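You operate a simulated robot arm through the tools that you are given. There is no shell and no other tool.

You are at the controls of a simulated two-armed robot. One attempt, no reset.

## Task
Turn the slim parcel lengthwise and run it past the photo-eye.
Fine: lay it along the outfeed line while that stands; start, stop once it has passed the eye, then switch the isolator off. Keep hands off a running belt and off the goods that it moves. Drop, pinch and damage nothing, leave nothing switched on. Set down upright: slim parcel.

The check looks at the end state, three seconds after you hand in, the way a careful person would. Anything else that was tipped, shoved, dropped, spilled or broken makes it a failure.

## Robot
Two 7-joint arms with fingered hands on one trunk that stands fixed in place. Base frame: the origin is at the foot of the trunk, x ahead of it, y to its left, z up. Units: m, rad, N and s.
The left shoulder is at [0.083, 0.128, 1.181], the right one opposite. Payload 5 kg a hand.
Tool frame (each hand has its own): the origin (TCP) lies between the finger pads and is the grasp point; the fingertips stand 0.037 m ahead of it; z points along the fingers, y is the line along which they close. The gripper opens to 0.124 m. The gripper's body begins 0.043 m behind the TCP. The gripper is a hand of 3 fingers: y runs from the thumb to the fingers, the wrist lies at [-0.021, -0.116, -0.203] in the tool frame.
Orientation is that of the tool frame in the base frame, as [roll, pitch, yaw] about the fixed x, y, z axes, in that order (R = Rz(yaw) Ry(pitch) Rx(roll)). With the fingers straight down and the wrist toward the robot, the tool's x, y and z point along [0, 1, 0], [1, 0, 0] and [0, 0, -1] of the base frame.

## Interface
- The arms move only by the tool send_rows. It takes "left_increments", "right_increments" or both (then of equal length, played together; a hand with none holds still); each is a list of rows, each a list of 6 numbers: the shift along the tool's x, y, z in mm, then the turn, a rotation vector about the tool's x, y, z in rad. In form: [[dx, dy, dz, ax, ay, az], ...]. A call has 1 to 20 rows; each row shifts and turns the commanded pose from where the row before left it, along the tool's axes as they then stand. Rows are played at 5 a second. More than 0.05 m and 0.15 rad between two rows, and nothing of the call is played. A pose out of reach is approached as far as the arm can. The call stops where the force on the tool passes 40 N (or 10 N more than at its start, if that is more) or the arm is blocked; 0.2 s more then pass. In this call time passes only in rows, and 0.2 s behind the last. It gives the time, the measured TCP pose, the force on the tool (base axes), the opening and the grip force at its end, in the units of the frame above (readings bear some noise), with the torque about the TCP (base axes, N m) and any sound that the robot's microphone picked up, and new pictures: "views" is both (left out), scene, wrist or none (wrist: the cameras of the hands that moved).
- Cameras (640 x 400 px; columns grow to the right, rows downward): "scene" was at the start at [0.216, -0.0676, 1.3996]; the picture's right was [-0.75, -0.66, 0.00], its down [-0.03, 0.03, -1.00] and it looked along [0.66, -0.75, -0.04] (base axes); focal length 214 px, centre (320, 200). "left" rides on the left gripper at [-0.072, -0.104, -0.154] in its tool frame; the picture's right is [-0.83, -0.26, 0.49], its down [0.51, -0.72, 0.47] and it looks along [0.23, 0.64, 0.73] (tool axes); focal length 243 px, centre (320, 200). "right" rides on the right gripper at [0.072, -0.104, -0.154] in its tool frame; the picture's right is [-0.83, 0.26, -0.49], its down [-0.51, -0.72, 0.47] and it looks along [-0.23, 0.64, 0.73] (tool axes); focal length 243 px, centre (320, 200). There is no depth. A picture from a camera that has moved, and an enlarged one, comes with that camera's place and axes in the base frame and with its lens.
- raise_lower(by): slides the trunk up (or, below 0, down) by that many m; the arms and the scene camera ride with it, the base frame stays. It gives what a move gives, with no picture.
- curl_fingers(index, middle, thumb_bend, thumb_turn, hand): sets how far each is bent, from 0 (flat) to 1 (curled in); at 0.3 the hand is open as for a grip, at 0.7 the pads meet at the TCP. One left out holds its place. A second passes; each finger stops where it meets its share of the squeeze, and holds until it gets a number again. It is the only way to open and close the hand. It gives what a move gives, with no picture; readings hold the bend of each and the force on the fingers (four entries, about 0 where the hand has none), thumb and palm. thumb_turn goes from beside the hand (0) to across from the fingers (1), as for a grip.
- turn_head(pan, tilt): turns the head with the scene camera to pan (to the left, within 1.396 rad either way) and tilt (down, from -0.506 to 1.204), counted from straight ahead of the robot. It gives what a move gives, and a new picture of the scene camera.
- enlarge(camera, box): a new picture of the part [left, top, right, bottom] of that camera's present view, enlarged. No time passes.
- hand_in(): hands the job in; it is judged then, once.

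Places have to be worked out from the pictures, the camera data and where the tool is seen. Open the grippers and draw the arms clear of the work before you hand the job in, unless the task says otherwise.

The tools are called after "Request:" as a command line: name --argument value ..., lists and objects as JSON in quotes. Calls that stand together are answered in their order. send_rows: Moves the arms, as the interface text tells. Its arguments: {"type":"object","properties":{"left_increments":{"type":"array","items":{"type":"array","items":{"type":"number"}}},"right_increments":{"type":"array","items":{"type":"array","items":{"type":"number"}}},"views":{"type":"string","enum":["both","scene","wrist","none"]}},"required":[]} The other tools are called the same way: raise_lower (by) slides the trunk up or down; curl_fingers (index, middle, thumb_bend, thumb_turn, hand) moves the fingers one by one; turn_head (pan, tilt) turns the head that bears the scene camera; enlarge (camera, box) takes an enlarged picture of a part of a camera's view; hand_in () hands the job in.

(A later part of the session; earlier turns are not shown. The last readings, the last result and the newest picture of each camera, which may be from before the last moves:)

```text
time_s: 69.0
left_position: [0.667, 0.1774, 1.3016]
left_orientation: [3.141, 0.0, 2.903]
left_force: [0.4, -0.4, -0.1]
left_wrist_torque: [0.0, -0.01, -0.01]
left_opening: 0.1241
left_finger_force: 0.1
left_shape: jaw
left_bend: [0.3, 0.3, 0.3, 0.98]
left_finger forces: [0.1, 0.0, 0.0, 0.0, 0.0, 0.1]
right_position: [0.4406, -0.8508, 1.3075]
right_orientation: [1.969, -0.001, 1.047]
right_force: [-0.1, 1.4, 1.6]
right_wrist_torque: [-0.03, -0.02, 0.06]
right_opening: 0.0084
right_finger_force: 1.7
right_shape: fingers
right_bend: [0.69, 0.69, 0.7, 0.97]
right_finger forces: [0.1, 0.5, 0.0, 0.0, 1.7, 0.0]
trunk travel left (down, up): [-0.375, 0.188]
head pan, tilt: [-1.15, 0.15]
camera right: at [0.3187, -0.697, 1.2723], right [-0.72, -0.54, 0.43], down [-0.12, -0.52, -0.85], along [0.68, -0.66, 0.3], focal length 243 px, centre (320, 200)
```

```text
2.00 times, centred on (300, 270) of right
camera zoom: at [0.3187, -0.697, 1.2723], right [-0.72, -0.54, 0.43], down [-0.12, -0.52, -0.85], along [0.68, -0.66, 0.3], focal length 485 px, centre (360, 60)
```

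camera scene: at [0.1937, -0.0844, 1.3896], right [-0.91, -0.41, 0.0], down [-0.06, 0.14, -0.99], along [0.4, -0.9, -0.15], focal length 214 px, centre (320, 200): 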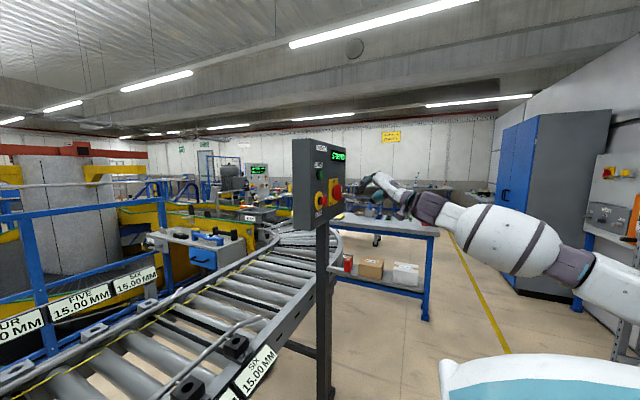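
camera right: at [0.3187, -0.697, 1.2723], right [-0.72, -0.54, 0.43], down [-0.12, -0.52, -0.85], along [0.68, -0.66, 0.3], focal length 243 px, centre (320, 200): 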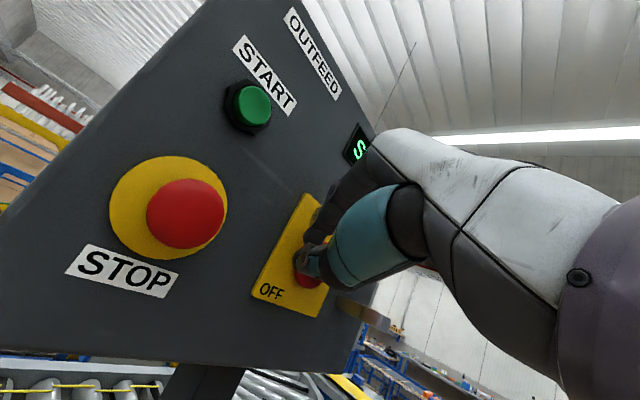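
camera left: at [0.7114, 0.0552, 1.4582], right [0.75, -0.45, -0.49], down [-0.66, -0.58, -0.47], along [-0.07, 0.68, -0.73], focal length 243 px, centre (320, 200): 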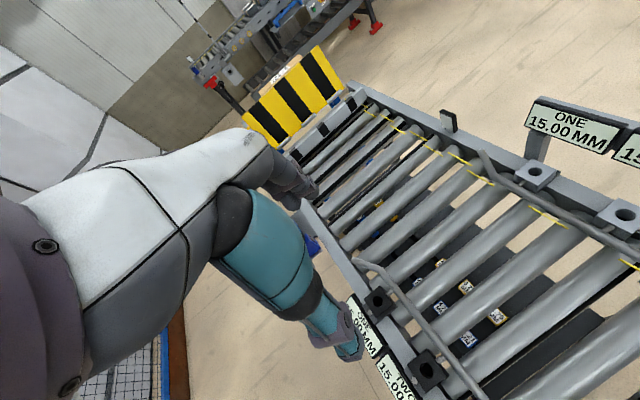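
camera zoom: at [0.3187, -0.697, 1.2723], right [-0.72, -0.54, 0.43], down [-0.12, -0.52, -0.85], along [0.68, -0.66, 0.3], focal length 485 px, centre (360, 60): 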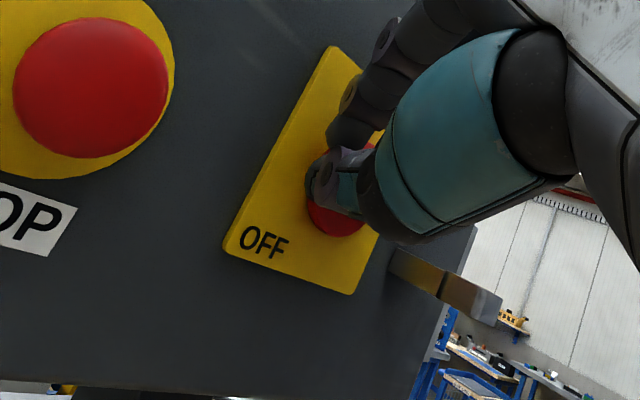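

It turns on beyond horizontal, with the force back down to about 2 N, so OFF is further round. I'll continue pressing down.

Request:
send_rows --right_increments '[[0, -3.7, 1.6, 0, 0, 0], [0, -3.7, 1.6, 0, 0, 0], [0, -3.7, 1.6, 0, 0, 0], [0, -3.7, 1.6, 0, 0, 0]]' --views "wrist"

Request:
enlarge --camera "scene" --box '[300, 140, 380, 220]'

Request:
enlarge --camera "right" --box '[200, 170, 400, 370]'

```text
time_s: 70.0
left_position: [0.6643, 0.1803, 1.303]
left_orientation: [-3.14, 0.005, 2.905]
left_force: [-0.3, 0.4, -0.3]
left_wrist_torque: [-0.01, 0.01, 0.0]
left_opening: 0.124
left_finger_force: 0.0
left_shape: jaw
left_bend: [0.3, 0.3, 0.3, 0.98]
left_finger forces: [0.0, 0.0, 0.0, 0.0, 0.1, 0.0]
right_position: [0.4365, -0.8482, 1.2959]
right_orientation: [1.966, 0.0, 1.047]
right_force: [-9.3, 3.6, 24.2]
right_wrist_torque: [-0.72, -0.66, -0.17]
right_opening: 0.0135
right_finger_force: 12.6
right_shape: fingers
right_bend: [0.66, 0.62, 0.69, 0.97]
right_finger forces: [5.3, 18.8, 0.0, 0.0, 0.1, 0.1]
trunk travel left (down, up): [-0.375, 0.188]
head pan, tilt: [-1.15, 0.15]
camera right: at [0.3152, -0.694, 1.2598], right [-0.72, -0.54, 0.43], down [-0.12, -0.52, -0.85], along [0.68, -0.66, 0.31], focal length 243 px, centre (320, 200)
```

right: 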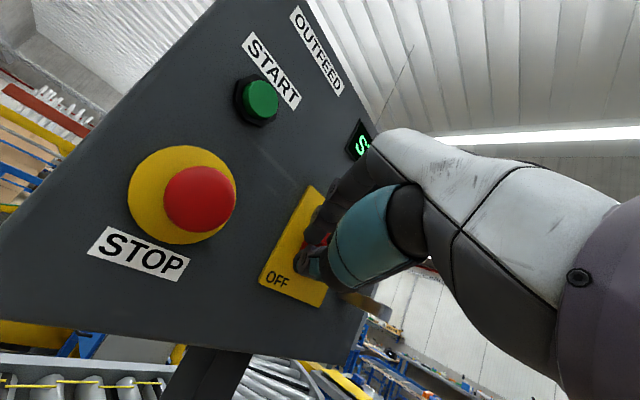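

```text
5.00 times, centred on (340, 180) of scene
camera zoom: at [0.1905, -0.0799, 1.3905], right [-0.91, -0.41, 0.0], down [-0.06, 0.13, -0.99], along [0.4, -0.9, -0.15], focal length 1072 px, centre (220, 300)
```

zoom: 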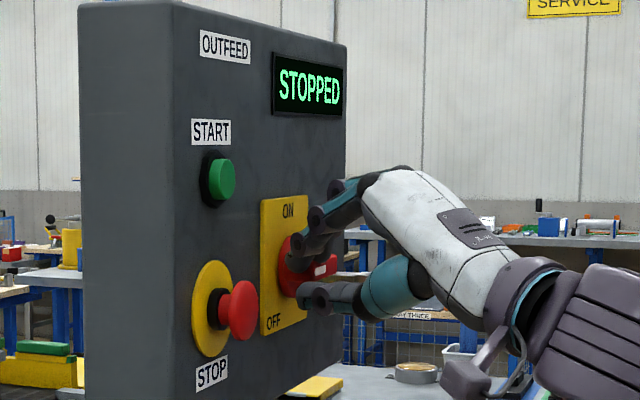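

```text
2.00 times, centred on (300, 270) of right
camera zoom: at [0.3152, -0.694, 1.2598], right [-0.72, -0.54, 0.43], down [-0.12, -0.52, -0.85], along [0.68, -0.66, 0.31], focal length 485 px, centre (360, 60)
```

zoom: 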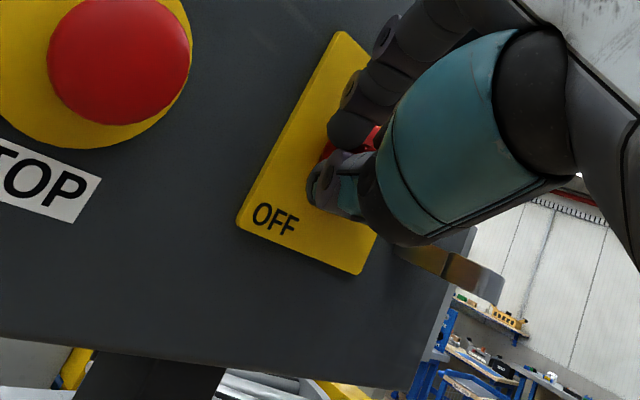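

The thumb slipped past the end and the fingers now press on top of the handle with 24 N without it moving, so it may be against its stop at horizontal. I'll relax, retract and look closely at the handle's angle.

Request:
send_rows --right_increments '[[0, 5.5, -2.3, 0, 0, 0], [-7.5, -5.1, -12, 0, 0, 0], [-10, -6.8, -16, 0, 0, 0], [-10, -6.8, -16, 0, 0, 0], [0, 0, 0, 0, 0, 0]]' --views "wrist"

Request:
enlarge --camera "scene" --box '[320, 170, 360, 220]'

Request:
enlarge --camera "right" --box '[220, 150, 340, 270]'

```text
time_s: 71.2
left_position: [0.6677, 0.176, 1.3011]
left_orientation: [3.141, 0.0, 2.904]
left_force: [0.4, -0.8, 0.8]
left_wrist_torque: [0.01, 0.02, -0.02]
left_opening: 0.1239
left_finger_force: 0.1
left_shape: jaw
left_bend: [0.3, 0.3, 0.3, 0.98]
left_finger forces: [0.0, 0.1, 0.0, 0.0, 0.1, 0.0]
right_position: [0.3866, -0.8525, 1.298]
right_orientation: [1.973, -0.001, 1.045]
right_force: [-0.2, 0.3, 0.6]
right_wrist_torque: [0.0, 0.01, 0.02]
right_opening: 0.0098
right_finger_force: 0.1
right_shape: fingers
right_bend: [0.69, 0.69, 0.69, 0.97]
right_finger forces: [0.0, 0.0, 0.1, 0.0, 0.0, 0.1]
trunk travel left (down, up): [-0.375, 0.188]
head pan, tilt: [-1.15, 0.15]
camera right: at [0.2645, -0.698, 1.2615], right [-0.72, -0.54, 0.43], down [-0.12, -0.51, -0.85], along [0.68, -0.66, 0.3], focal length 243 px, centre (320, 200)
```

right: 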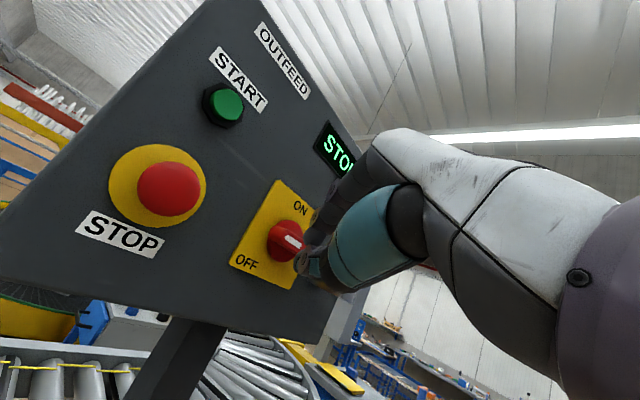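

```text
8.00 times, centred on (340, 195) of scene
camera zoom: at [0.1944, -0.0839, 1.3895], right [-0.91, -0.41, 0.0], down [-0.06, 0.14, -0.99], along [0.4, -0.9, -0.15], focal length 1716 px, centre (160, 240)
```

zoom: 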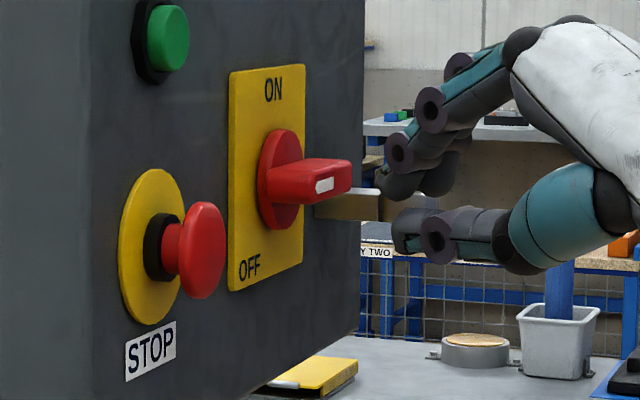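

```text
3.33 times, centred on (280, 210) of right
camera zoom: at [0.2645, -0.698, 1.2615], right [-0.72, -0.54, 0.43], down [-0.12, -0.51, -0.85], along [0.68, -0.66, 0.3], focal length 809 px, centre (453, 167)
```

zoom: 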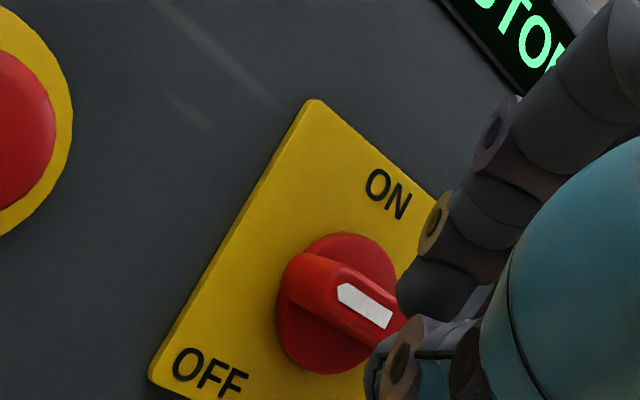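

The handle lies within a few degrees of horizontal both before and after those pushes, so 90° may be its end of travel, yet the display still says STOPPED. I'll move aside for an unobstructed, magnified look.

Request:
send_rows --right_increments '[[-20.8, -17.4, 20.5, 0, 0, 0], [-20.8, -17.4, 20.5, 0, 0, 0]]' --views "wrist"

Request:
enlarge --camera "right" --box '[220, 130, 320, 230]'

Request:
enlarge --camera "scene" --box '[325, 180, 357, 212]'

Request:
enlarge --camera "scene" --box '[310, 130, 370, 180]'

```text
time_s: 71.8
left_position: [0.6681, 0.1729, 1.3017]
left_orientation: [3.139, 0.0, 2.905]
left_force: [0.3, 0.5, 0.1]
left_wrist_torque: [0.03, 0.01, 0.0]
left_opening: 0.1239
left_finger_force: 0.2
left_shape: jaw
left_bend: [0.3, 0.3, 0.3, 0.98]
left_finger forces: [0.0, 0.0, 0.0, 0.0, 0.1, 0.0]
right_position: [0.3857, -0.9025, 1.2477]
right_orientation: [1.972, -0.002, 1.047]
right_force: [-0.2, 0.6, 0.7]
right_wrist_torque: [0.0, -0.02, -0.02]
right_opening: 0.0097
right_finger_force: 0.0
right_shape: fingers
right_bend: [0.69, 0.69, 0.69, 0.97]
right_finger forces: [0.0, 0.0, 0.1, 0.0, 0.1, 0.0]
trunk travel left (down, up): [-0.375, 0.188]
head pan, tilt: [-1.15, 0.15]
camera right: at [0.2642, -0.7478, 1.2126], right [-0.72, -0.54, 0.43], down [-0.12, -0.51, -0.85], along [0.68, -0.66, 0.3], focal length 243 px, centre (320, 200)
```

right: 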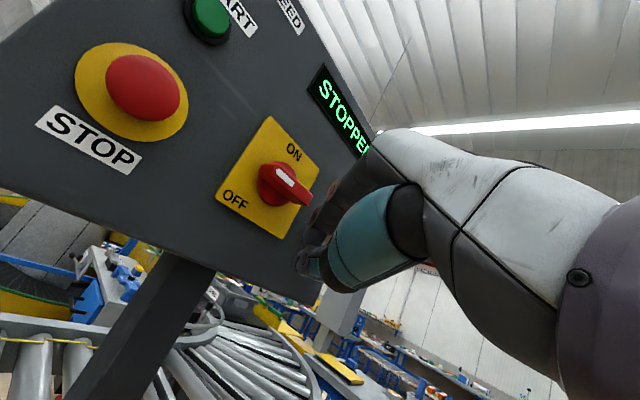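

```text
4.00 times, centred on (270, 180) of right
camera zoom: at [0.2642, -0.7478, 1.2126], right [-0.72, -0.54, 0.43], down [-0.12, -0.51, -0.85], along [0.68, -0.66, 0.3], focal length 970 px, centre (520, 280)
```

zoom: 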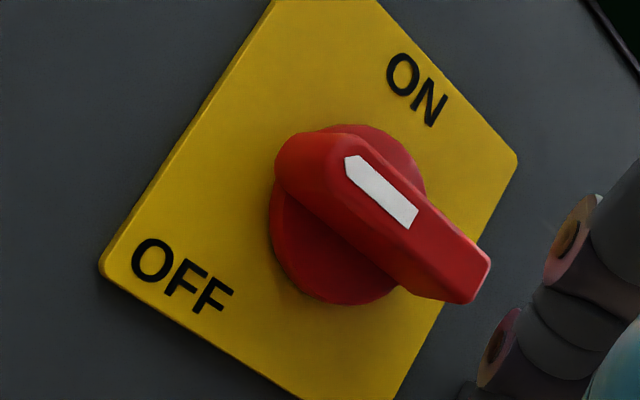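

```text
12.50 times, centred on (341, 196) of scene
camera zoom: at [0.1943, -0.0854, 1.3894], right [-0.91, -0.41, 0.0], down [-0.06, 0.14, -0.99], along [0.4, -0.9, -0.15], focal length 2681 px, centre (58, 250)
```

zoom: 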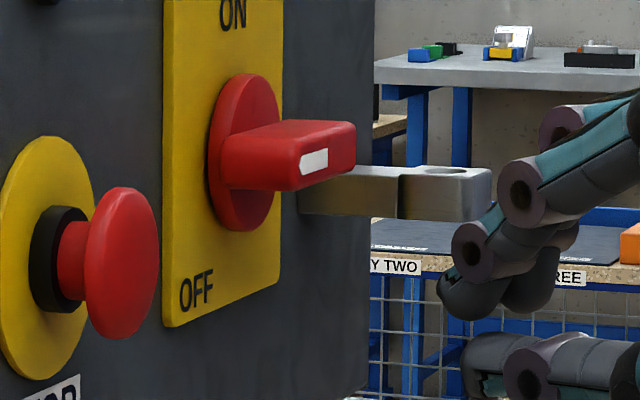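

```text
8.00 times, centred on (340, 155) of scene
camera zoom: at [0.1943, -0.0854, 1.3894], right [-0.91, -0.41, 0.0], down [-0.06, 0.14, -0.99], along [0.4, -0.9, -0.15], focal length 1716 px, centre (160, 560)
```

zoom: 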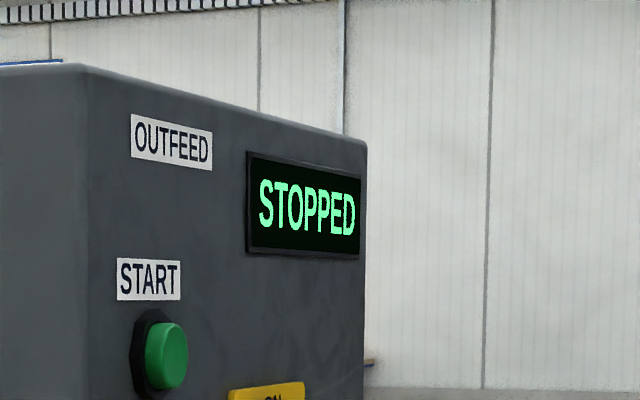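

The magnified view shows the pointer exactly horizontal at 90°, apparently against its stop, while the display still reads STOPPED. I'll check whether the line is really dead by looking at the photo-eye lamp.

Request:
turn_head --pan 0.7 --tilt 0.5

Request:
enlarge --camera "scene" --box '[220, 160, 380, 280]'

```text
time_s: 73.6
left_position: [0.6679, 0.177, 1.3011]
left_orientation: [3.141, 0.0, 2.904]
left_force: [0.2, 0.1, 0.8]
left_wrist_torque: [-0.03, -0.01, -0.04]
left_opening: 0.1239
left_finger_force: 0.1
left_shape: jaw
left_bend: [0.3, 0.3, 0.3, 0.98]
left_finger forces: [0.0, 0.0, 0.0, 0.2, 0.0, 0.0]
right_position: [0.3849, -0.9008, 1.2497]
right_orientation: [1.97, -0.001, 1.047]
right_force: [-0.8, 0.5, 0.0]
right_wrist_torque: [0.02, 0.0, -0.01]
right_opening: 0.0097
right_finger_force: 0.1
right_shape: fingers
right_bend: [0.69, 0.69, 0.69, 0.97]
right_finger forces: [0.0, 0.1, 0.0, 0.0, 0.0, 0.0]
trunk travel left (down, up): [-0.375, 0.188]
head pan, tilt: [0.7, 0.499]
camera scene: at [0.2257, 0.0595, 1.3572], right [0.64, -0.77, 0.0], down [-0.37, -0.31, -0.88], along [0.67, 0.57, -0.48], focal length 214 px, centre (320, 200)
```

scene: 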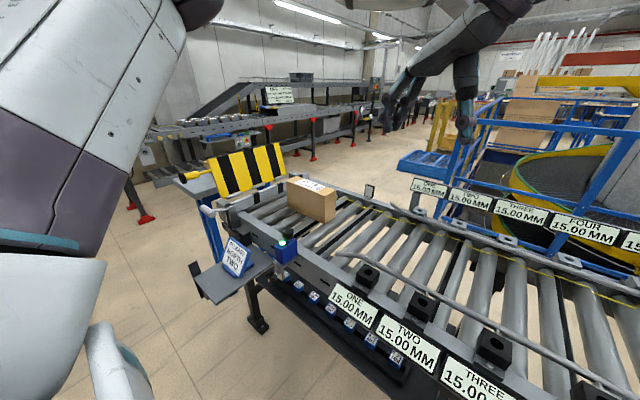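

```text
3.33 times, centred on (300, 220) of scene
camera zoom: at [0.2257, 0.0595, 1.3572], right [0.64, -0.77, 0.0], down [-0.37, -0.31, -0.88], along [0.67, 0.57, -0.48], focal length 715 px, centre (387, 133)
```

zoom: 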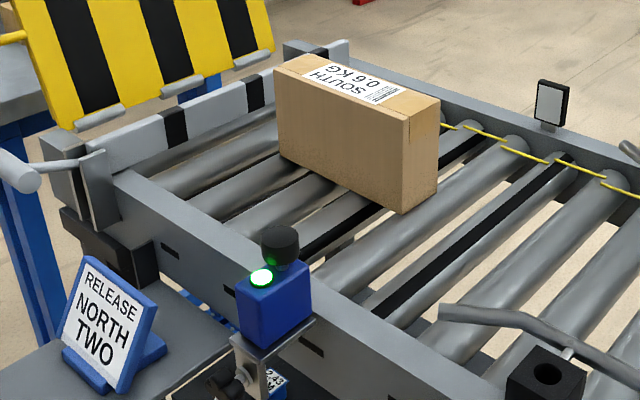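

The lamp is still lit, which is inconclusive. Since the pads may have just been squaring the handle at horizontal, I'll test properly whether it turns further, with the thumb pressing down on the pointer end at a better lever arm.

Request:
turn_head --pan -1.15 --tilt 0.15

Request:
send_rows --right_increments '[[12.7, 23.8, -17.7, 0, 0, 0], [12.7, 23.8, -17.7, 0, 0, 0], [12.7, 23.8, -17.7, 0, 0, 0], [9.3, 6.3, 14.8, 0, 0, 0], [9.3, 6.3, 14.8, 0, 0, 0], [9.3, 6.3, 14.8, 0, 0, 0]]' --views "wrist"

Request:
enlarge --camera "scene" --box '[310, 150, 370, 210]'

Request:
enlarge --camera "right" --box '[240, 200, 360, 320]'

```text
time_s: 75.5
left_position: [0.6664, 0.1762, 1.3014]
left_orientation: [-3.14, 0.001, 2.904]
left_force: [0.1, 1.2, 0.1]
left_wrist_torque: [0.02, -0.01, 0.02]
left_opening: 0.124
left_finger_force: 0.1
left_shape: jaw
left_bend: [0.3, 0.3, 0.3, 0.98]
left_finger forces: [0.1, 0.0, 0.0, 0.1, 0.1, 0.0]
right_position: [0.3847, -0.8998, 1.2491]
right_orientation: [1.972, -0.001, 1.046]
right_force: [0.6, 0.7, 0.0]
right_wrist_torque: [-0.02, -0.01, -0.01]
right_opening: 0.0095
right_finger_force: 0.1
right_shape: fingers
right_bend: [0.69, 0.69, 0.69, 0.97]
right_finger forces: [0.1, 0.1, 0.0, 0.0, 0.0, 0.0]
trunk travel left (down, up): [-0.375, 0.188]
head pan, tilt: [-1.15, 0.15]
camera scene: at [0.194, -0.0838, 1.3896], right [-0.91, -0.41, 0.0], down [-0.06, 0.14, -0.99], along [0.4, -0.9, -0.15], focal length 214 px, centre (320, 200)
```

scene: 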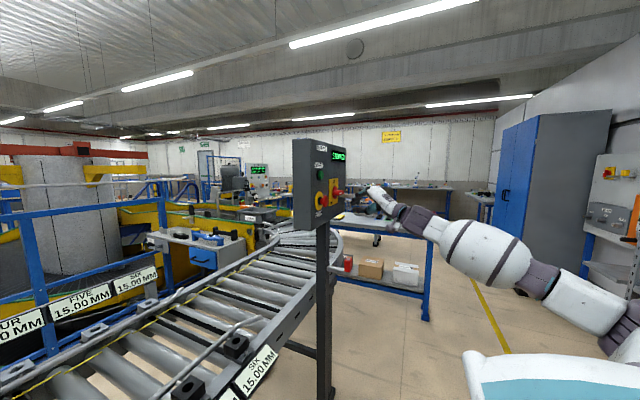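

```text
time_s: 76.9
left_position: [0.6674, 0.1762, 1.3009]
left_orientation: [3.14, 0.001, 2.904]
left_force: [0.1, 0.3, -0.3]
left_wrist_torque: [-0.05, 0.02, 0.0]
left_opening: 0.124
left_finger_force: 0.1
left_shape: jaw
left_bend: [0.3, 0.3, 0.3, 0.98]
left_finger forces: [0.1, 0.0, 0.0, 0.1, 0.0, 0.0]
right_position: [0.4423, -0.8566, 1.3339]
right_orientation: [1.972, -0.002, 1.047]
right_force: [0.3, -0.3, 0.1]
right_wrist_torque: [0.01, -0.02, -0.03]
right_opening: 0.0097
right_finger_force: 0.0
right_shape: fingers
right_bend: [0.69, 0.69, 0.69, 0.97]
right_finger forces: [0.1, 0.0, 0.0, 0.1, 0.0, 0.0]
trunk travel left (down, up): [-0.375, 0.188]
head pan, tilt: [-1.15, 0.15]
camera right: at [0.3209, -0.702, 1.2992], right [-0.72, -0.54, 0.43], down [-0.12, -0.51, -0.85], along [0.68, -0.66, 0.3], focal length 243 px, centre (320, 200)
```

right: 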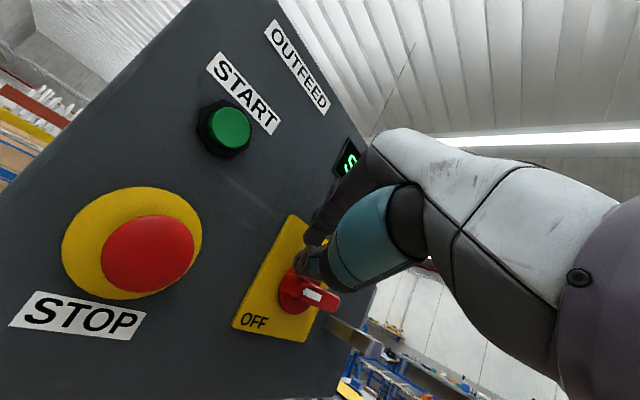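

```text
6.67 times, centred on (340, 180) of scene
camera zoom: at [0.1947, -0.0837, 1.3895], right [-0.91, -0.41, 0.0], down [-0.06, 0.14, -0.99], along [0.4, -0.9, -0.15], focal length 1430 px, centre (187, 333)
```

zoom: 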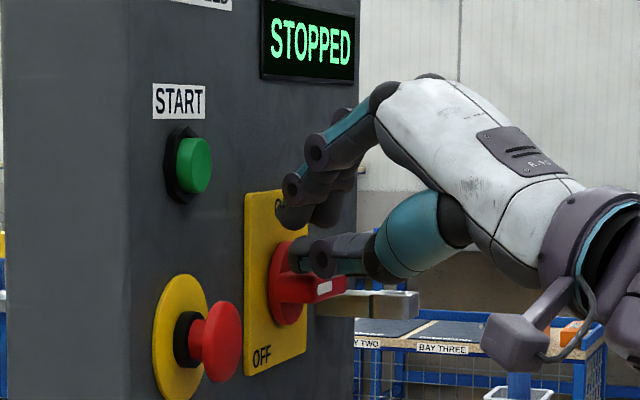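

```text
3.33 times, centred on (300, 260) of right
camera zoom: at [0.3209, -0.702, 1.2992], right [-0.72, -0.54, 0.43], down [-0.12, -0.51, -0.85], along [0.68, -0.66, 0.3], focal length 809 px, centre (387, 0)
```

zoom: 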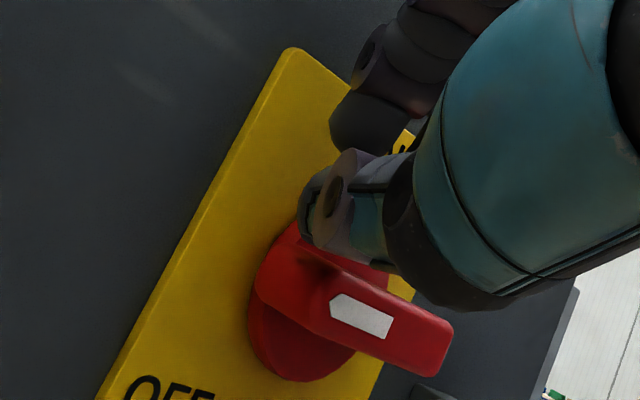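

The thumb is right over the pointer half of the handle. Pressing down in 3 mm steps.

Request:
send_rows --right_increments '[[0, -2.8, 1.2, 0, 0, 0], [0, -2.8, 1.2, 0, 0, 0], [0, -2.8, 1.2, 0, 0, 0], [0, -2.8, 1.2, 0, 0, 0]]' --views "none"

Request:
enlarge --camera "right" --box '[240, 200, 360, 320]'

Request:
enlarge --camera "scene" --box '[310, 150, 370, 210]'

```text
time_s: 77.9
left_position: [0.666, 0.1776, 1.301]
left_orientation: [3.141, -0.001, 2.903]
left_force: [-0.6, 1.6, 0.6]
left_wrist_torque: [0.0, -0.04, 0.0]
left_opening: 0.1238
left_finger_force: 0.0
left_shape: jaw
left_bend: [0.3, 0.3, 0.3, 0.98]
left_finger forces: [0.1, 0.0, 0.1, 0.0, 0.0, 0.0]
right_position: [0.4418, -0.8569, 1.3235]
right_orientation: [1.972, -0.001, 1.049]
right_force: [-0.7, 0.8, 3.8]
right_wrist_torque: [-0.02, -0.08, -0.01]
right_opening: 0.0049
right_finger_force: 2.8
right_shape: fingers
right_bend: [0.69, 0.69, 0.71, 0.98]
right_finger forces: [0.1, 0.0, 0.0, 0.0, 5.0, 0.1]
trunk travel left (down, up): [-0.375, 0.188]
head pan, tilt: [-1.15, 0.15]
```

```text
3.33 times, centred on (300, 260) of right
camera zoom: at [0.3199, -0.7014, 1.2887], right [-0.72, -0.54, 0.43], down [-0.12, -0.52, -0.85], along [0.68, -0.66, 0.31], focal length 809 px, centre (387, 0)
```

zoom: 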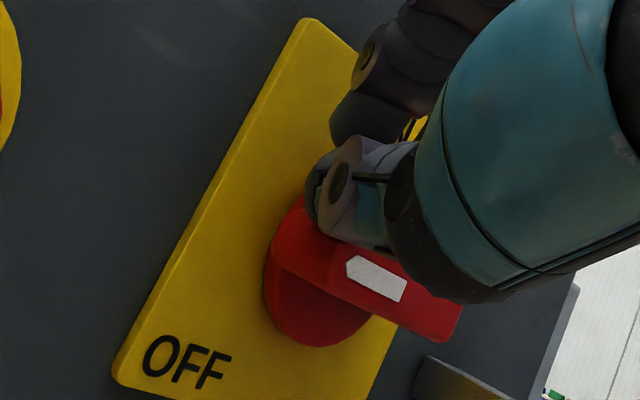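

```text
6.67 times, centred on (340, 180) of scene
camera zoom: at [0.1934, -0.083, 1.3898], right [-0.91, -0.41, 0.0], down [-0.06, 0.14, -0.99], along [0.4, -0.9, -0.15], focal length 1430 px, centre (187, 333)
```

zoom: 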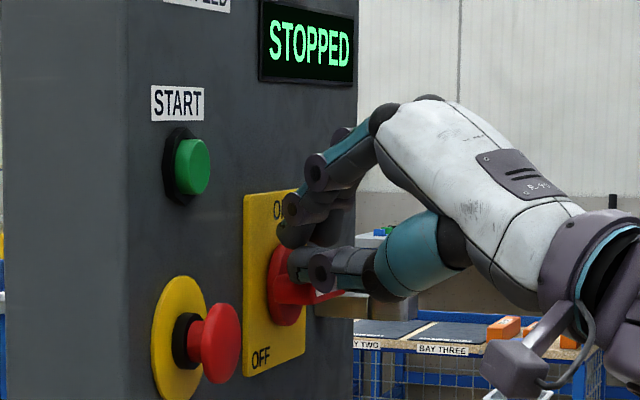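

Thumb contact at 5 N. I'll press on a bit more.

Request:
send_rows --right_increments '[[0, -2.8, 1.2, 0, 0, 0], [0, -2.8, 1.2, 0, 0, 0]]' --views "none"

Request:
enlarge --camera "right" --box '[240, 200, 360, 320]'

Request:
enlarge --camera "scene" --box '[310, 150, 370, 210]'

```text
time_s: 78.5
left_position: [0.6665, 0.1768, 1.3023]
left_orientation: [-3.139, 0.002, 2.905]
left_force: [0.7, 0.6, -0.2]
left_wrist_torque: [0.02, 0.02, 0.0]
left_opening: 0.1241
left_finger_force: 0.1
left_shape: jaw
left_bend: [0.3, 0.3, 0.3, 0.98]
left_finger forces: [0.0, 0.0, 0.0, 0.0, 0.0, 0.0]
right_position: [0.442, -0.854, 1.3185]
right_orientation: [1.968, -0.001, 1.045]
right_force: [-2.2, 2.3, 10.4]
right_wrist_torque: [-0.07, -0.16, 0.03]
right_opening: 0.0026
right_finger_force: 6.5
right_shape: fingers
right_bend: [0.68, 0.69, 0.72, 0.98]
right_finger forces: [0.0, 0.1, 0.0, 0.0, 12.5, 0.1]
trunk travel left (down, up): [-0.375, 0.188]
head pan, tilt: [-1.15, 0.15]
```

```text
3.33 times, centred on (300, 260) of right
camera zoom: at [0.3195, -0.7005, 1.2836], right [-0.72, -0.54, 0.43], down [-0.12, -0.52, -0.85], along [0.68, -0.66, 0.31], focal length 809 px, centre (387, 0)
```

zoom: 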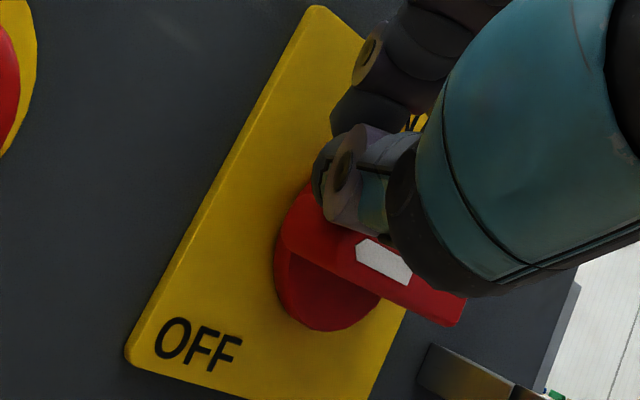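

```text
6.67 times, centred on (340, 180) of scene
camera zoom: at [0.1928, -0.082, 1.3899], right [-0.91, -0.41, 0.0], down [-0.06, 0.14, -0.99], along [0.4, -0.9, -0.15], focal length 1430 px, centre (187, 333)
```

zoom: 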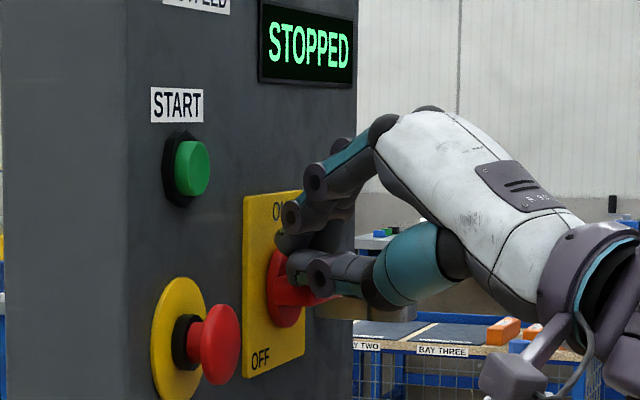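

The thumb presses at 12.5 N with leverage and the handle does not budge, so 90° is indeed its end stop. For comparison I'll look at the neighbouring SPIRAL panel, which reads SWITCHED OFF, to see how its switch stands.

Request:
send_rows --right_increments '[[0, 7.4, -3.1, 0, 0, 0], [0, 7.4, -3.1, 0, 0, 0], [-10, -6.8, -16, 0, 0, 0], [-10, -6.8, -16, 0, 0, 0]]' --views "none"

Request:
enlarge --camera "scene" --box '[232, 150, 296, 200]'

Request:
enlarge --camera "scene" --box '[248, 164, 272, 188]'

Request:
enlarge --camera "scene" --box '[310, 140, 370, 220]'

```text
time_s: 79.5
left_position: [0.6671, 0.1759, 1.3019]
left_orientation: [3.141, 0.002, 2.904]
left_force: [0.5, 0.2, 0.2]
left_wrist_torque: [0.02, -0.02, 0.02]
left_opening: 0.1236
left_finger_force: 0.2
left_shape: jaw
left_bend: [0.3, 0.3, 0.3, 0.98]
left_finger forces: [0.1, 0.1, 0.0, 0.1, 0.1, 0.0]
right_position: [0.4011, -0.8558, 1.3359]
right_orientation: [1.97, -0.001, 1.046]
right_force: [-0.8, 0.5, 0.4]
right_wrist_torque: [0.01, 0.0, 0.02]
right_opening: 0.0096
right_finger_force: 0.0
right_shape: fingers
right_bend: [0.69, 0.69, 0.69, 0.97]
right_finger forces: [0.0, 0.1, 0.0, 0.0, 0.1, 0.0]
trunk travel left (down, up): [-0.375, 0.188]
head pan, tilt: [-1.15, 0.15]
```

```text
8.00 times, centred on (264, 175) of scene
camera zoom: at [0.1932, -0.0834, 1.3898], right [-0.91, -0.41, 0.0], down [-0.06, 0.14, -0.99], along [0.4, -0.9, -0.15], focal length 1716 px, centre (768, 400)
```

zoom: 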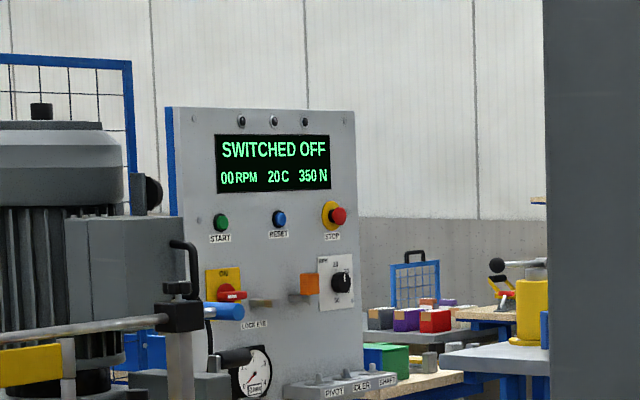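

```text
16.00 times, centred on (260, 176) of scene
camera zoom: at [0.1932, -0.0834, 1.3898], right [-0.91, -0.41, 0.0], down [-0.06, 0.14, -0.99], along [0.4, -0.9, -0.15], focal length 3432 px, centre (1280, 584)
```

zoom: 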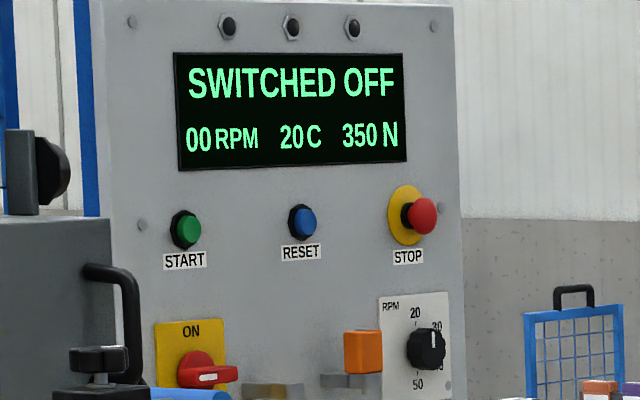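

```text
5.00 times, centred on (340, 180) of scene
camera zoom: at [0.1932, -0.0834, 1.3898], right [-0.91, -0.41, 0.0], down [-0.06, 0.14, -0.99], along [0.4, -0.9, -0.15], focal length 1072 px, centre (220, 300)
```

zoom: 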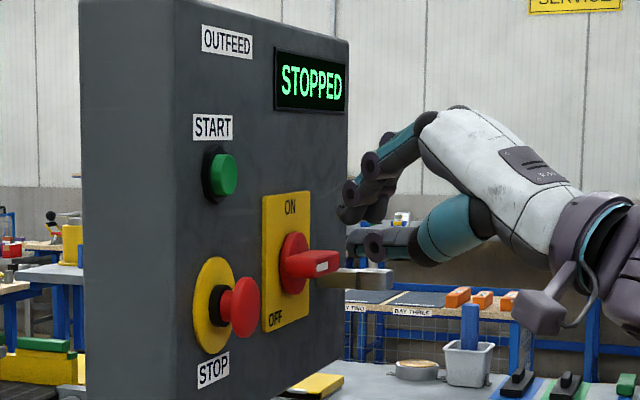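

The SPIRAL panel has the same kind of isolator (its steel bar is labelled LOCK EYE), and in its SWITCHED OFF state the handle lies horizontal, just like ours now. I'll compare the two handles at high zoom to make sure ours is fully round.

Request:
enlarge --camera "scene" --box '[255, 182, 267, 192]'

Request:
enlarge --camera "scene" --box '[328, 184, 352, 204]'

Request:
enlarge --camera "right" --box '[230, 190, 330, 290]'

```text
16.00 times, centred on (261, 187) of scene
camera zoom: at [0.1932, -0.0834, 1.3898], right [-0.91, -0.41, 0.0], down [-0.06, 0.14, -0.99], along [0.4, -0.9, -0.15], focal length 3432 px, centre (1264, 408)
```

zoom: 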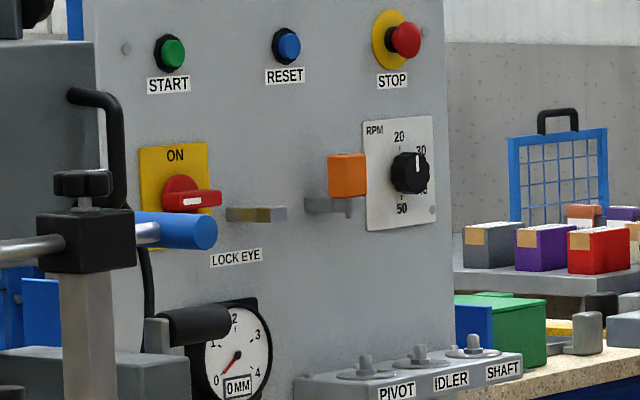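

```text
16.00 times, centred on (340, 194) of scene
camera zoom: at [0.1932, -0.0834, 1.3898], right [-0.91, -0.41, 0.0], down [-0.06, 0.14, -0.99], along [0.4, -0.9, -0.15], focal length 3432 px, centre (0, 296)
```

zoom: 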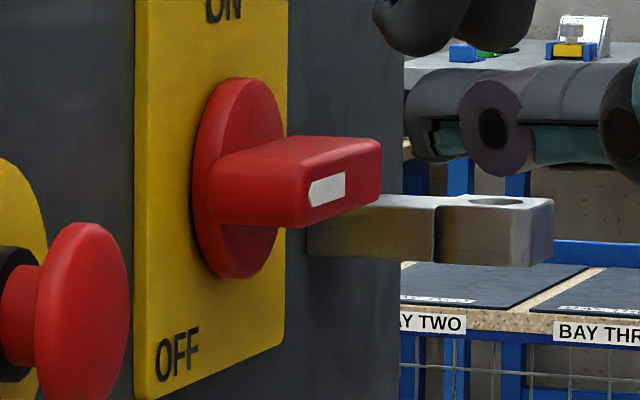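

```text
4.00 times, centred on (280, 240) of right
camera zoom: at [0.2798, -0.702, 1.2992], right [-0.72, -0.54, 0.43], down [-0.12, -0.52, -0.85], along [0.68, -0.66, 0.31], focal length 970 px, centre (480, 40)
```

zoom: 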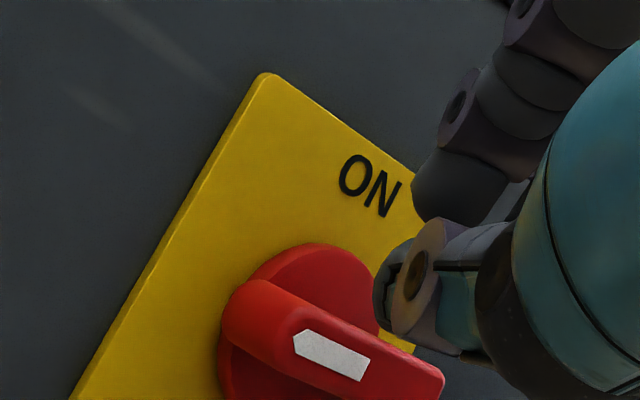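

Both isolators now look alike, with the pointer left and horizontal (ours measures 90.5±1°), so ours is at OFF. To be sure the line is dead, I'll prove it with a brief START press followed straight away by STOP in the same call. First I'll hover at START.

Request:
send_rows --right_increments '[[34.7, 7.3, -21.2, 0, 0, 0], [34.7, 7.3, -21.2, 0, 0, 0], [34.7, 7.3, -21.2, 0, 0, 0]]' --views "wrist"

Request:
enlarge --camera "scene" --box '[300, 130, 380, 210]'

```text
time_s: 80.3
left_position: [0.6672, 0.1772, 1.302]
left_orientation: [-3.141, -0.001, 2.904]
left_force: [-0.4, 0.5, -1.0]
left_wrist_torque: [-0.05, -0.02, 0.01]
left_opening: 0.1241
left_finger_force: 0.1
left_shape: jaw
left_bend: [0.3, 0.3, 0.3, 0.98]
left_finger forces: [0.1, 0.0, 0.0, 0.0, 0.0, 0.0]
right_position: [0.4091, -0.7373, 1.3787]
right_orientation: [1.973, 0.0, 1.044]
right_force: [0.3, 0.0, 0.0]
right_wrist_torque: [-0.01, 0.04, -0.03]
right_opening: 0.0096
right_finger_force: 0.0
right_shape: fingers
right_bend: [0.69, 0.69, 0.69, 0.97]
right_finger forces: [0.0, 0.0, 0.1, 0.0, 0.1, 0.1]
trunk travel left (down, up): [-0.375, 0.188]
head pan, tilt: [-1.15, 0.15]
camera right: at [0.2884, -0.5831, 1.3436], right [-0.72, -0.54, 0.43], down [-0.12, -0.52, -0.85], along [0.68, -0.66, 0.3], focal length 243 px, centre (320, 200)
```

right: 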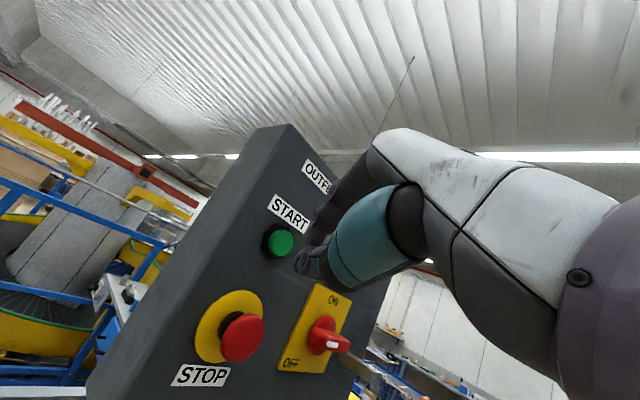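

```text
5.00 times, centred on (340, 170) of scene
camera zoom: at [0.1943, -0.083, 1.3896], right [-0.91, -0.41, 0.0], down [-0.06, 0.14, -0.99], along [0.4, -0.9, -0.15], focal length 1072 px, centre (220, 350)
```

zoom: 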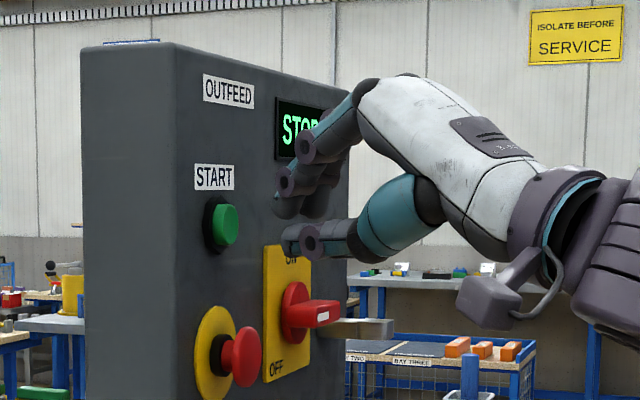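

Everything is lined up and the handle is clearly horizontal at OFF. I'll do the short prove-dead test: press START, retract, and press STOP immediately.

Request:
send_rows --right_increments '[[10, 6.8, 15.9, 0, 0, 0], [10, 6.8, 15.9, 0, 0, 0], [-24, -16.2, -38.2, 0, 0, 0], [-0.5, -38.3, 21.6, 0, 0, 0], [-0.5, -36.3, 21.6, 0, 0, 0], [7.5, 5.1, 11.9, 0, 0, 0], [7.5, 5.1, 11.9, 0, 0, 0]]' --views "none"

Request:
enlarge --camera "left" --box '[270, 80, 470, 280]'

Request:
enlarge --camera "scene" --box '[300, 130, 380, 230]'

```text
time_s: 81.9
left_position: [0.6653, 0.1757, 1.3017]
left_orientation: [-3.141, 0.002, 2.905]
left_force: [-0.4, -0.2, 0.1]
left_wrist_torque: [-0.01, -0.03, -0.01]
left_opening: 0.1239
left_finger_force: 0.1
left_shape: jaw
left_bend: [0.3, 0.3, 0.3, 0.98]
left_finger forces: [0.0, 0.0, 0.0, 0.1, 0.0, 0.0]
right_position: [0.4363, -0.7492, 1.2938]
right_orientation: [1.969, -0.002, 1.043]
right_force: [-12.3, 1.0, 2.8]
right_wrist_torque: [0.0, 0.03, -0.08]
right_opening: 0.0038
right_finger_force: 6.2
right_shape: fingers
right_bend: [0.71, 0.69, 0.69, 0.97]
right_finger forces: [13.1, 0.0, 0.1, 0.0, 0.1, 0.0]
trunk travel left (down, up): [-0.375, 0.188]
head pan, tilt: [-1.15, 0.15]
heard: click, click
```

```text
2.00 times, centred on (370, 180) of left
camera zoom: at [0.7098, 0.0568, 1.4581], right [0.75, -0.45, -0.49], down [-0.66, -0.58, -0.47], along [-0.07, 0.68, -0.73], focal length 485 px, centre (220, 240)
```

zoom: 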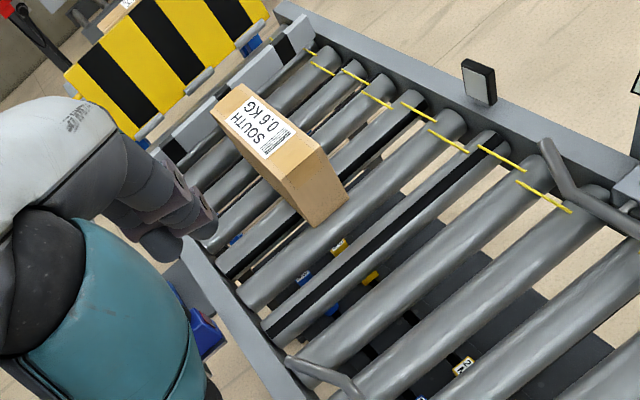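

```text
4.00 times, centred on (340, 180) of scene
camera zoom: at [0.1913, -0.0841, 1.39], right [-0.91, -0.41, 0.0], down [-0.06, 0.14, -0.99], along [0.4, -0.9, -0.15], focal length 858 px, centre (240, 280)
```

zoom: 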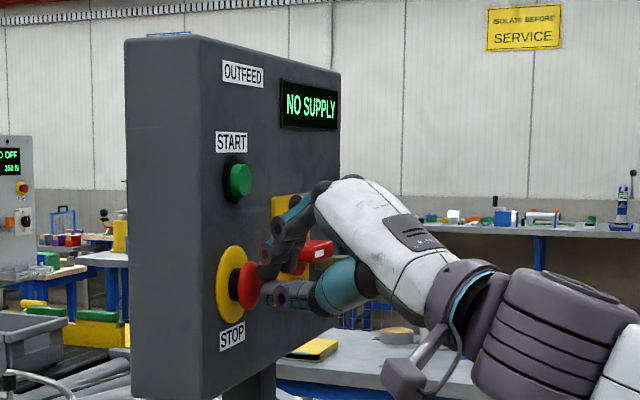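

The display now reads NO SUPPLY and the parcel did not move, so the isolator is confirmed off. I'll withdraw the right hand straight back from the panel and then up and away.

Request:
send_rows --right_increments '[[-12.5, -8.5, -19.9, 0, 0, 0], [-12.5, -8.5, -19.9, 0, 0, 0], [-12.5, -8.5, -19.9, 0, 0, 0], [20.8, 22.9, -22.8, 0, 0, 0], [20.8, 22.9, -22.8, 0, 0, 0], [20.8, 22.9, -22.8, 0, 0, 0], [20.8, 22.9, -22.8, 0, 0, 0]]' --views "both"

Request:
enlarge --camera "scene" --box '[300, 130, 380, 230]'

```text
time_s: 83.5
left_position: [0.6682, 0.1779, 1.3024]
left_orientation: [-3.139, -0.001, 2.904]
left_force: [0.2, 0.9, -0.1]
left_wrist_torque: [-0.01, 0.0, 0.01]
left_opening: 0.1238
left_finger_force: 0.0
left_shape: jaw
left_bend: [0.3, 0.3, 0.3, 0.98]
left_finger forces: [0.1, 0.0, 0.1, 0.1, 0.0, 0.0]
right_position: [0.3646, -0.6486, 1.4127]
right_orientation: [1.969, 0.0, 1.048]
right_force: [0.9, 0.8, 0.3]
right_wrist_torque: [0.0, 0.02, 0.03]
right_opening: 0.0094
right_finger_force: 0.0
right_shape: fingers
right_bend: [0.69, 0.69, 0.69, 0.97]
right_finger forces: [0.1, 0.0, 0.0, 0.1, 0.0, 0.0]
trunk travel left (down, up): [-0.375, 0.188]
head pan, tilt: [-1.15, 0.15]
camera scene: at [0.1942, -0.0821, 1.3897], right [-0.91, -0.41, 0.0], down [-0.06, 0.14, -0.99], along [0.4, -0.9, -0.15], focal length 214 px, centre (320, 200)
camera right: at [0.244, -0.4949, 1.3774], right [-0.72, -0.54, 0.43], down [-0.12, -0.52, -0.85], along [0.68, -0.66, 0.31], focal length 243 px, centre (320, 200)
```

scene: 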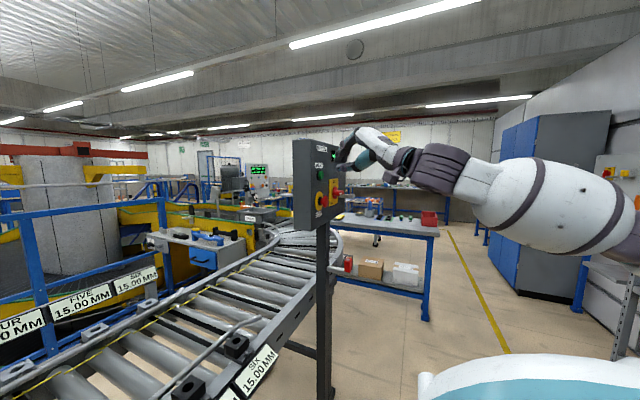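
right: 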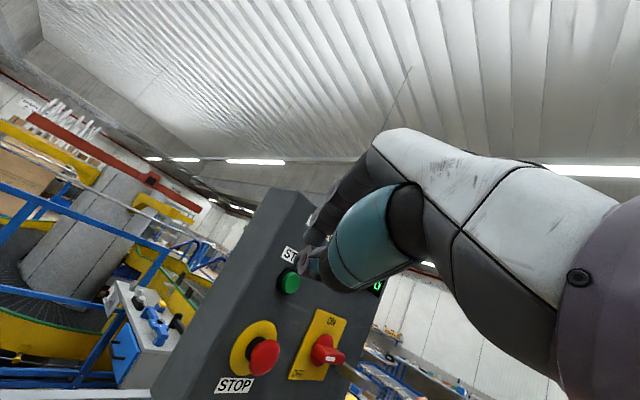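

```text
4.00 times, centred on (340, 180) of scene
camera zoom: at [0.1942, -0.0821, 1.3897], right [-0.91, -0.41, 0.0], down [-0.06, 0.14, -0.99], along [0.4, -0.9, -0.15], focal length 858 px, centre (240, 280)
```

zoom: 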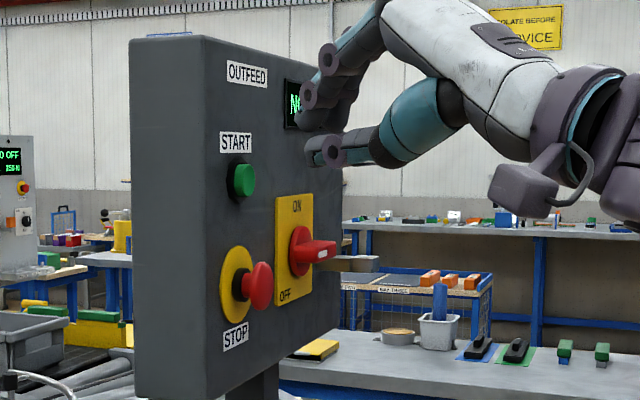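

The isolator handle stays at OFF. Next I'll draw the right hand further back and raise the left hand up and back off the line.

Request:
send_rows --right_increments '[[9.4, 20.9, -27.4, 0, 0, 0], [9.4, 20.9, -27.4, 0, 0, 0], [9.4, 20.9, -27.4, 0, 0, 0], [0, 0, 0, 0, 0, 0], [0, 0, 0, 0, 0, 0]]' --left_increments '[[9.7, -2.3, -20, 0, 0, 0.13], [9.3, -3.6, -20, 0, 0, 0.13], [8.8, -4.8, -20, 0, 0, 0.13], [8.1, -5.9, -20, 0, 0, 0.13], [7.3, -6.9, -20, 0, 0, 0.13]]' --views "wrist"

Request:
curl_fingers --hand "right" --index 0.3 --middle 0.3 --thumb_bend 0.3

```text
time_s: 84.7
left_position: [0.6177, 0.176, 1.4027]
left_orientation: [-3.141, 0.0, 2.254]
left_force: [0.4, 0.1, 0.1]
left_wrist_torque: [-0.03, -0.03, -0.02]
left_opening: 0.1239
left_finger_force: 0.1
left_shape: jaw
left_bend: [0.3, 0.3, 0.3, 0.98]
left_finger forces: [0.0, 0.0, 0.0, 0.1, 0.0, 0.0]
right_position: [0.3335, -0.601, 1.5032]
right_orientation: [1.97, -0.001, 1.046]
right_force: [-0.5, 0.6, 0.3]
right_wrist_torque: [0.0, 0.03, 0.02]
right_opening: 0.0096
right_finger_force: 0.1
right_shape: fingers
right_bend: [0.69, 0.69, 0.69, 0.97]
right_finger forces: [0.1, 0.0, 0.0, 0.1, 0.1, 0.1]
trunk travel left (down, up): [-0.375, 0.188]
head pan, tilt: [-1.15, 0.15]
camera right: at [0.2133, -0.4464, 1.4677], right [-0.72, -0.54, 0.43], down [-0.12, -0.52, -0.85], along [0.68, -0.66, 0.31], focal length 243 px, centre (320, 200)
camera left: at [0.5817, 0.0527, 1.5585], right [0.32, -0.81, -0.49], down [-0.88, -0.06, -0.47], along [0.35, 0.58, -0.73], focal length 243 px, centre (320, 200)
```

right: 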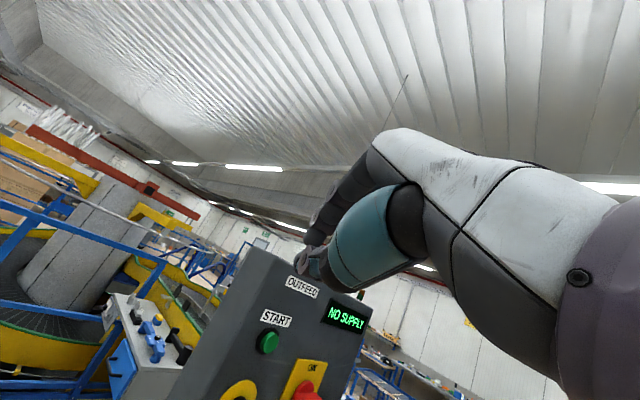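
left: 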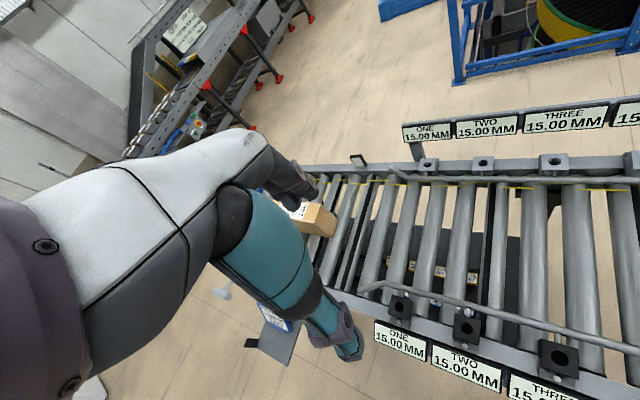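

```text
time_s: 85.7
left_position: [0.6179, 0.1744, 1.4032]
left_orientation: [-3.141, -0.001, 2.254]
left_force: [0.3, -0.4, -0.1]
left_wrist_torque: [0.02, -0.03, 0.03]
left_opening: 0.1236
left_finger_force: 0.1
left_shape: jaw
left_bend: [0.3, 0.3, 0.3, 0.98]
left_finger forces: [0.1, 0.1, 0.0, 0.0, 0.0, 0.0]
right_position: [0.3348, -0.6019, 1.5025]
right_orientation: [1.969, -0.001, 1.047]
right_force: [0.5, 0.0, 0.7]
right_wrist_torque: [-0.01, -0.06, 0.01]
right_opening: 0.1283
right_finger_force: 0.0
right_shape: fingers
right_bend: [0.3, 0.3, 0.3, 0.97]
right_finger forces: [0.0, 0.0, 0.0, 0.0, 0.1, 0.0]
trunk travel left (down, up): [-0.375, 0.188]
head pan, tilt: [-1.15, 0.15]
```

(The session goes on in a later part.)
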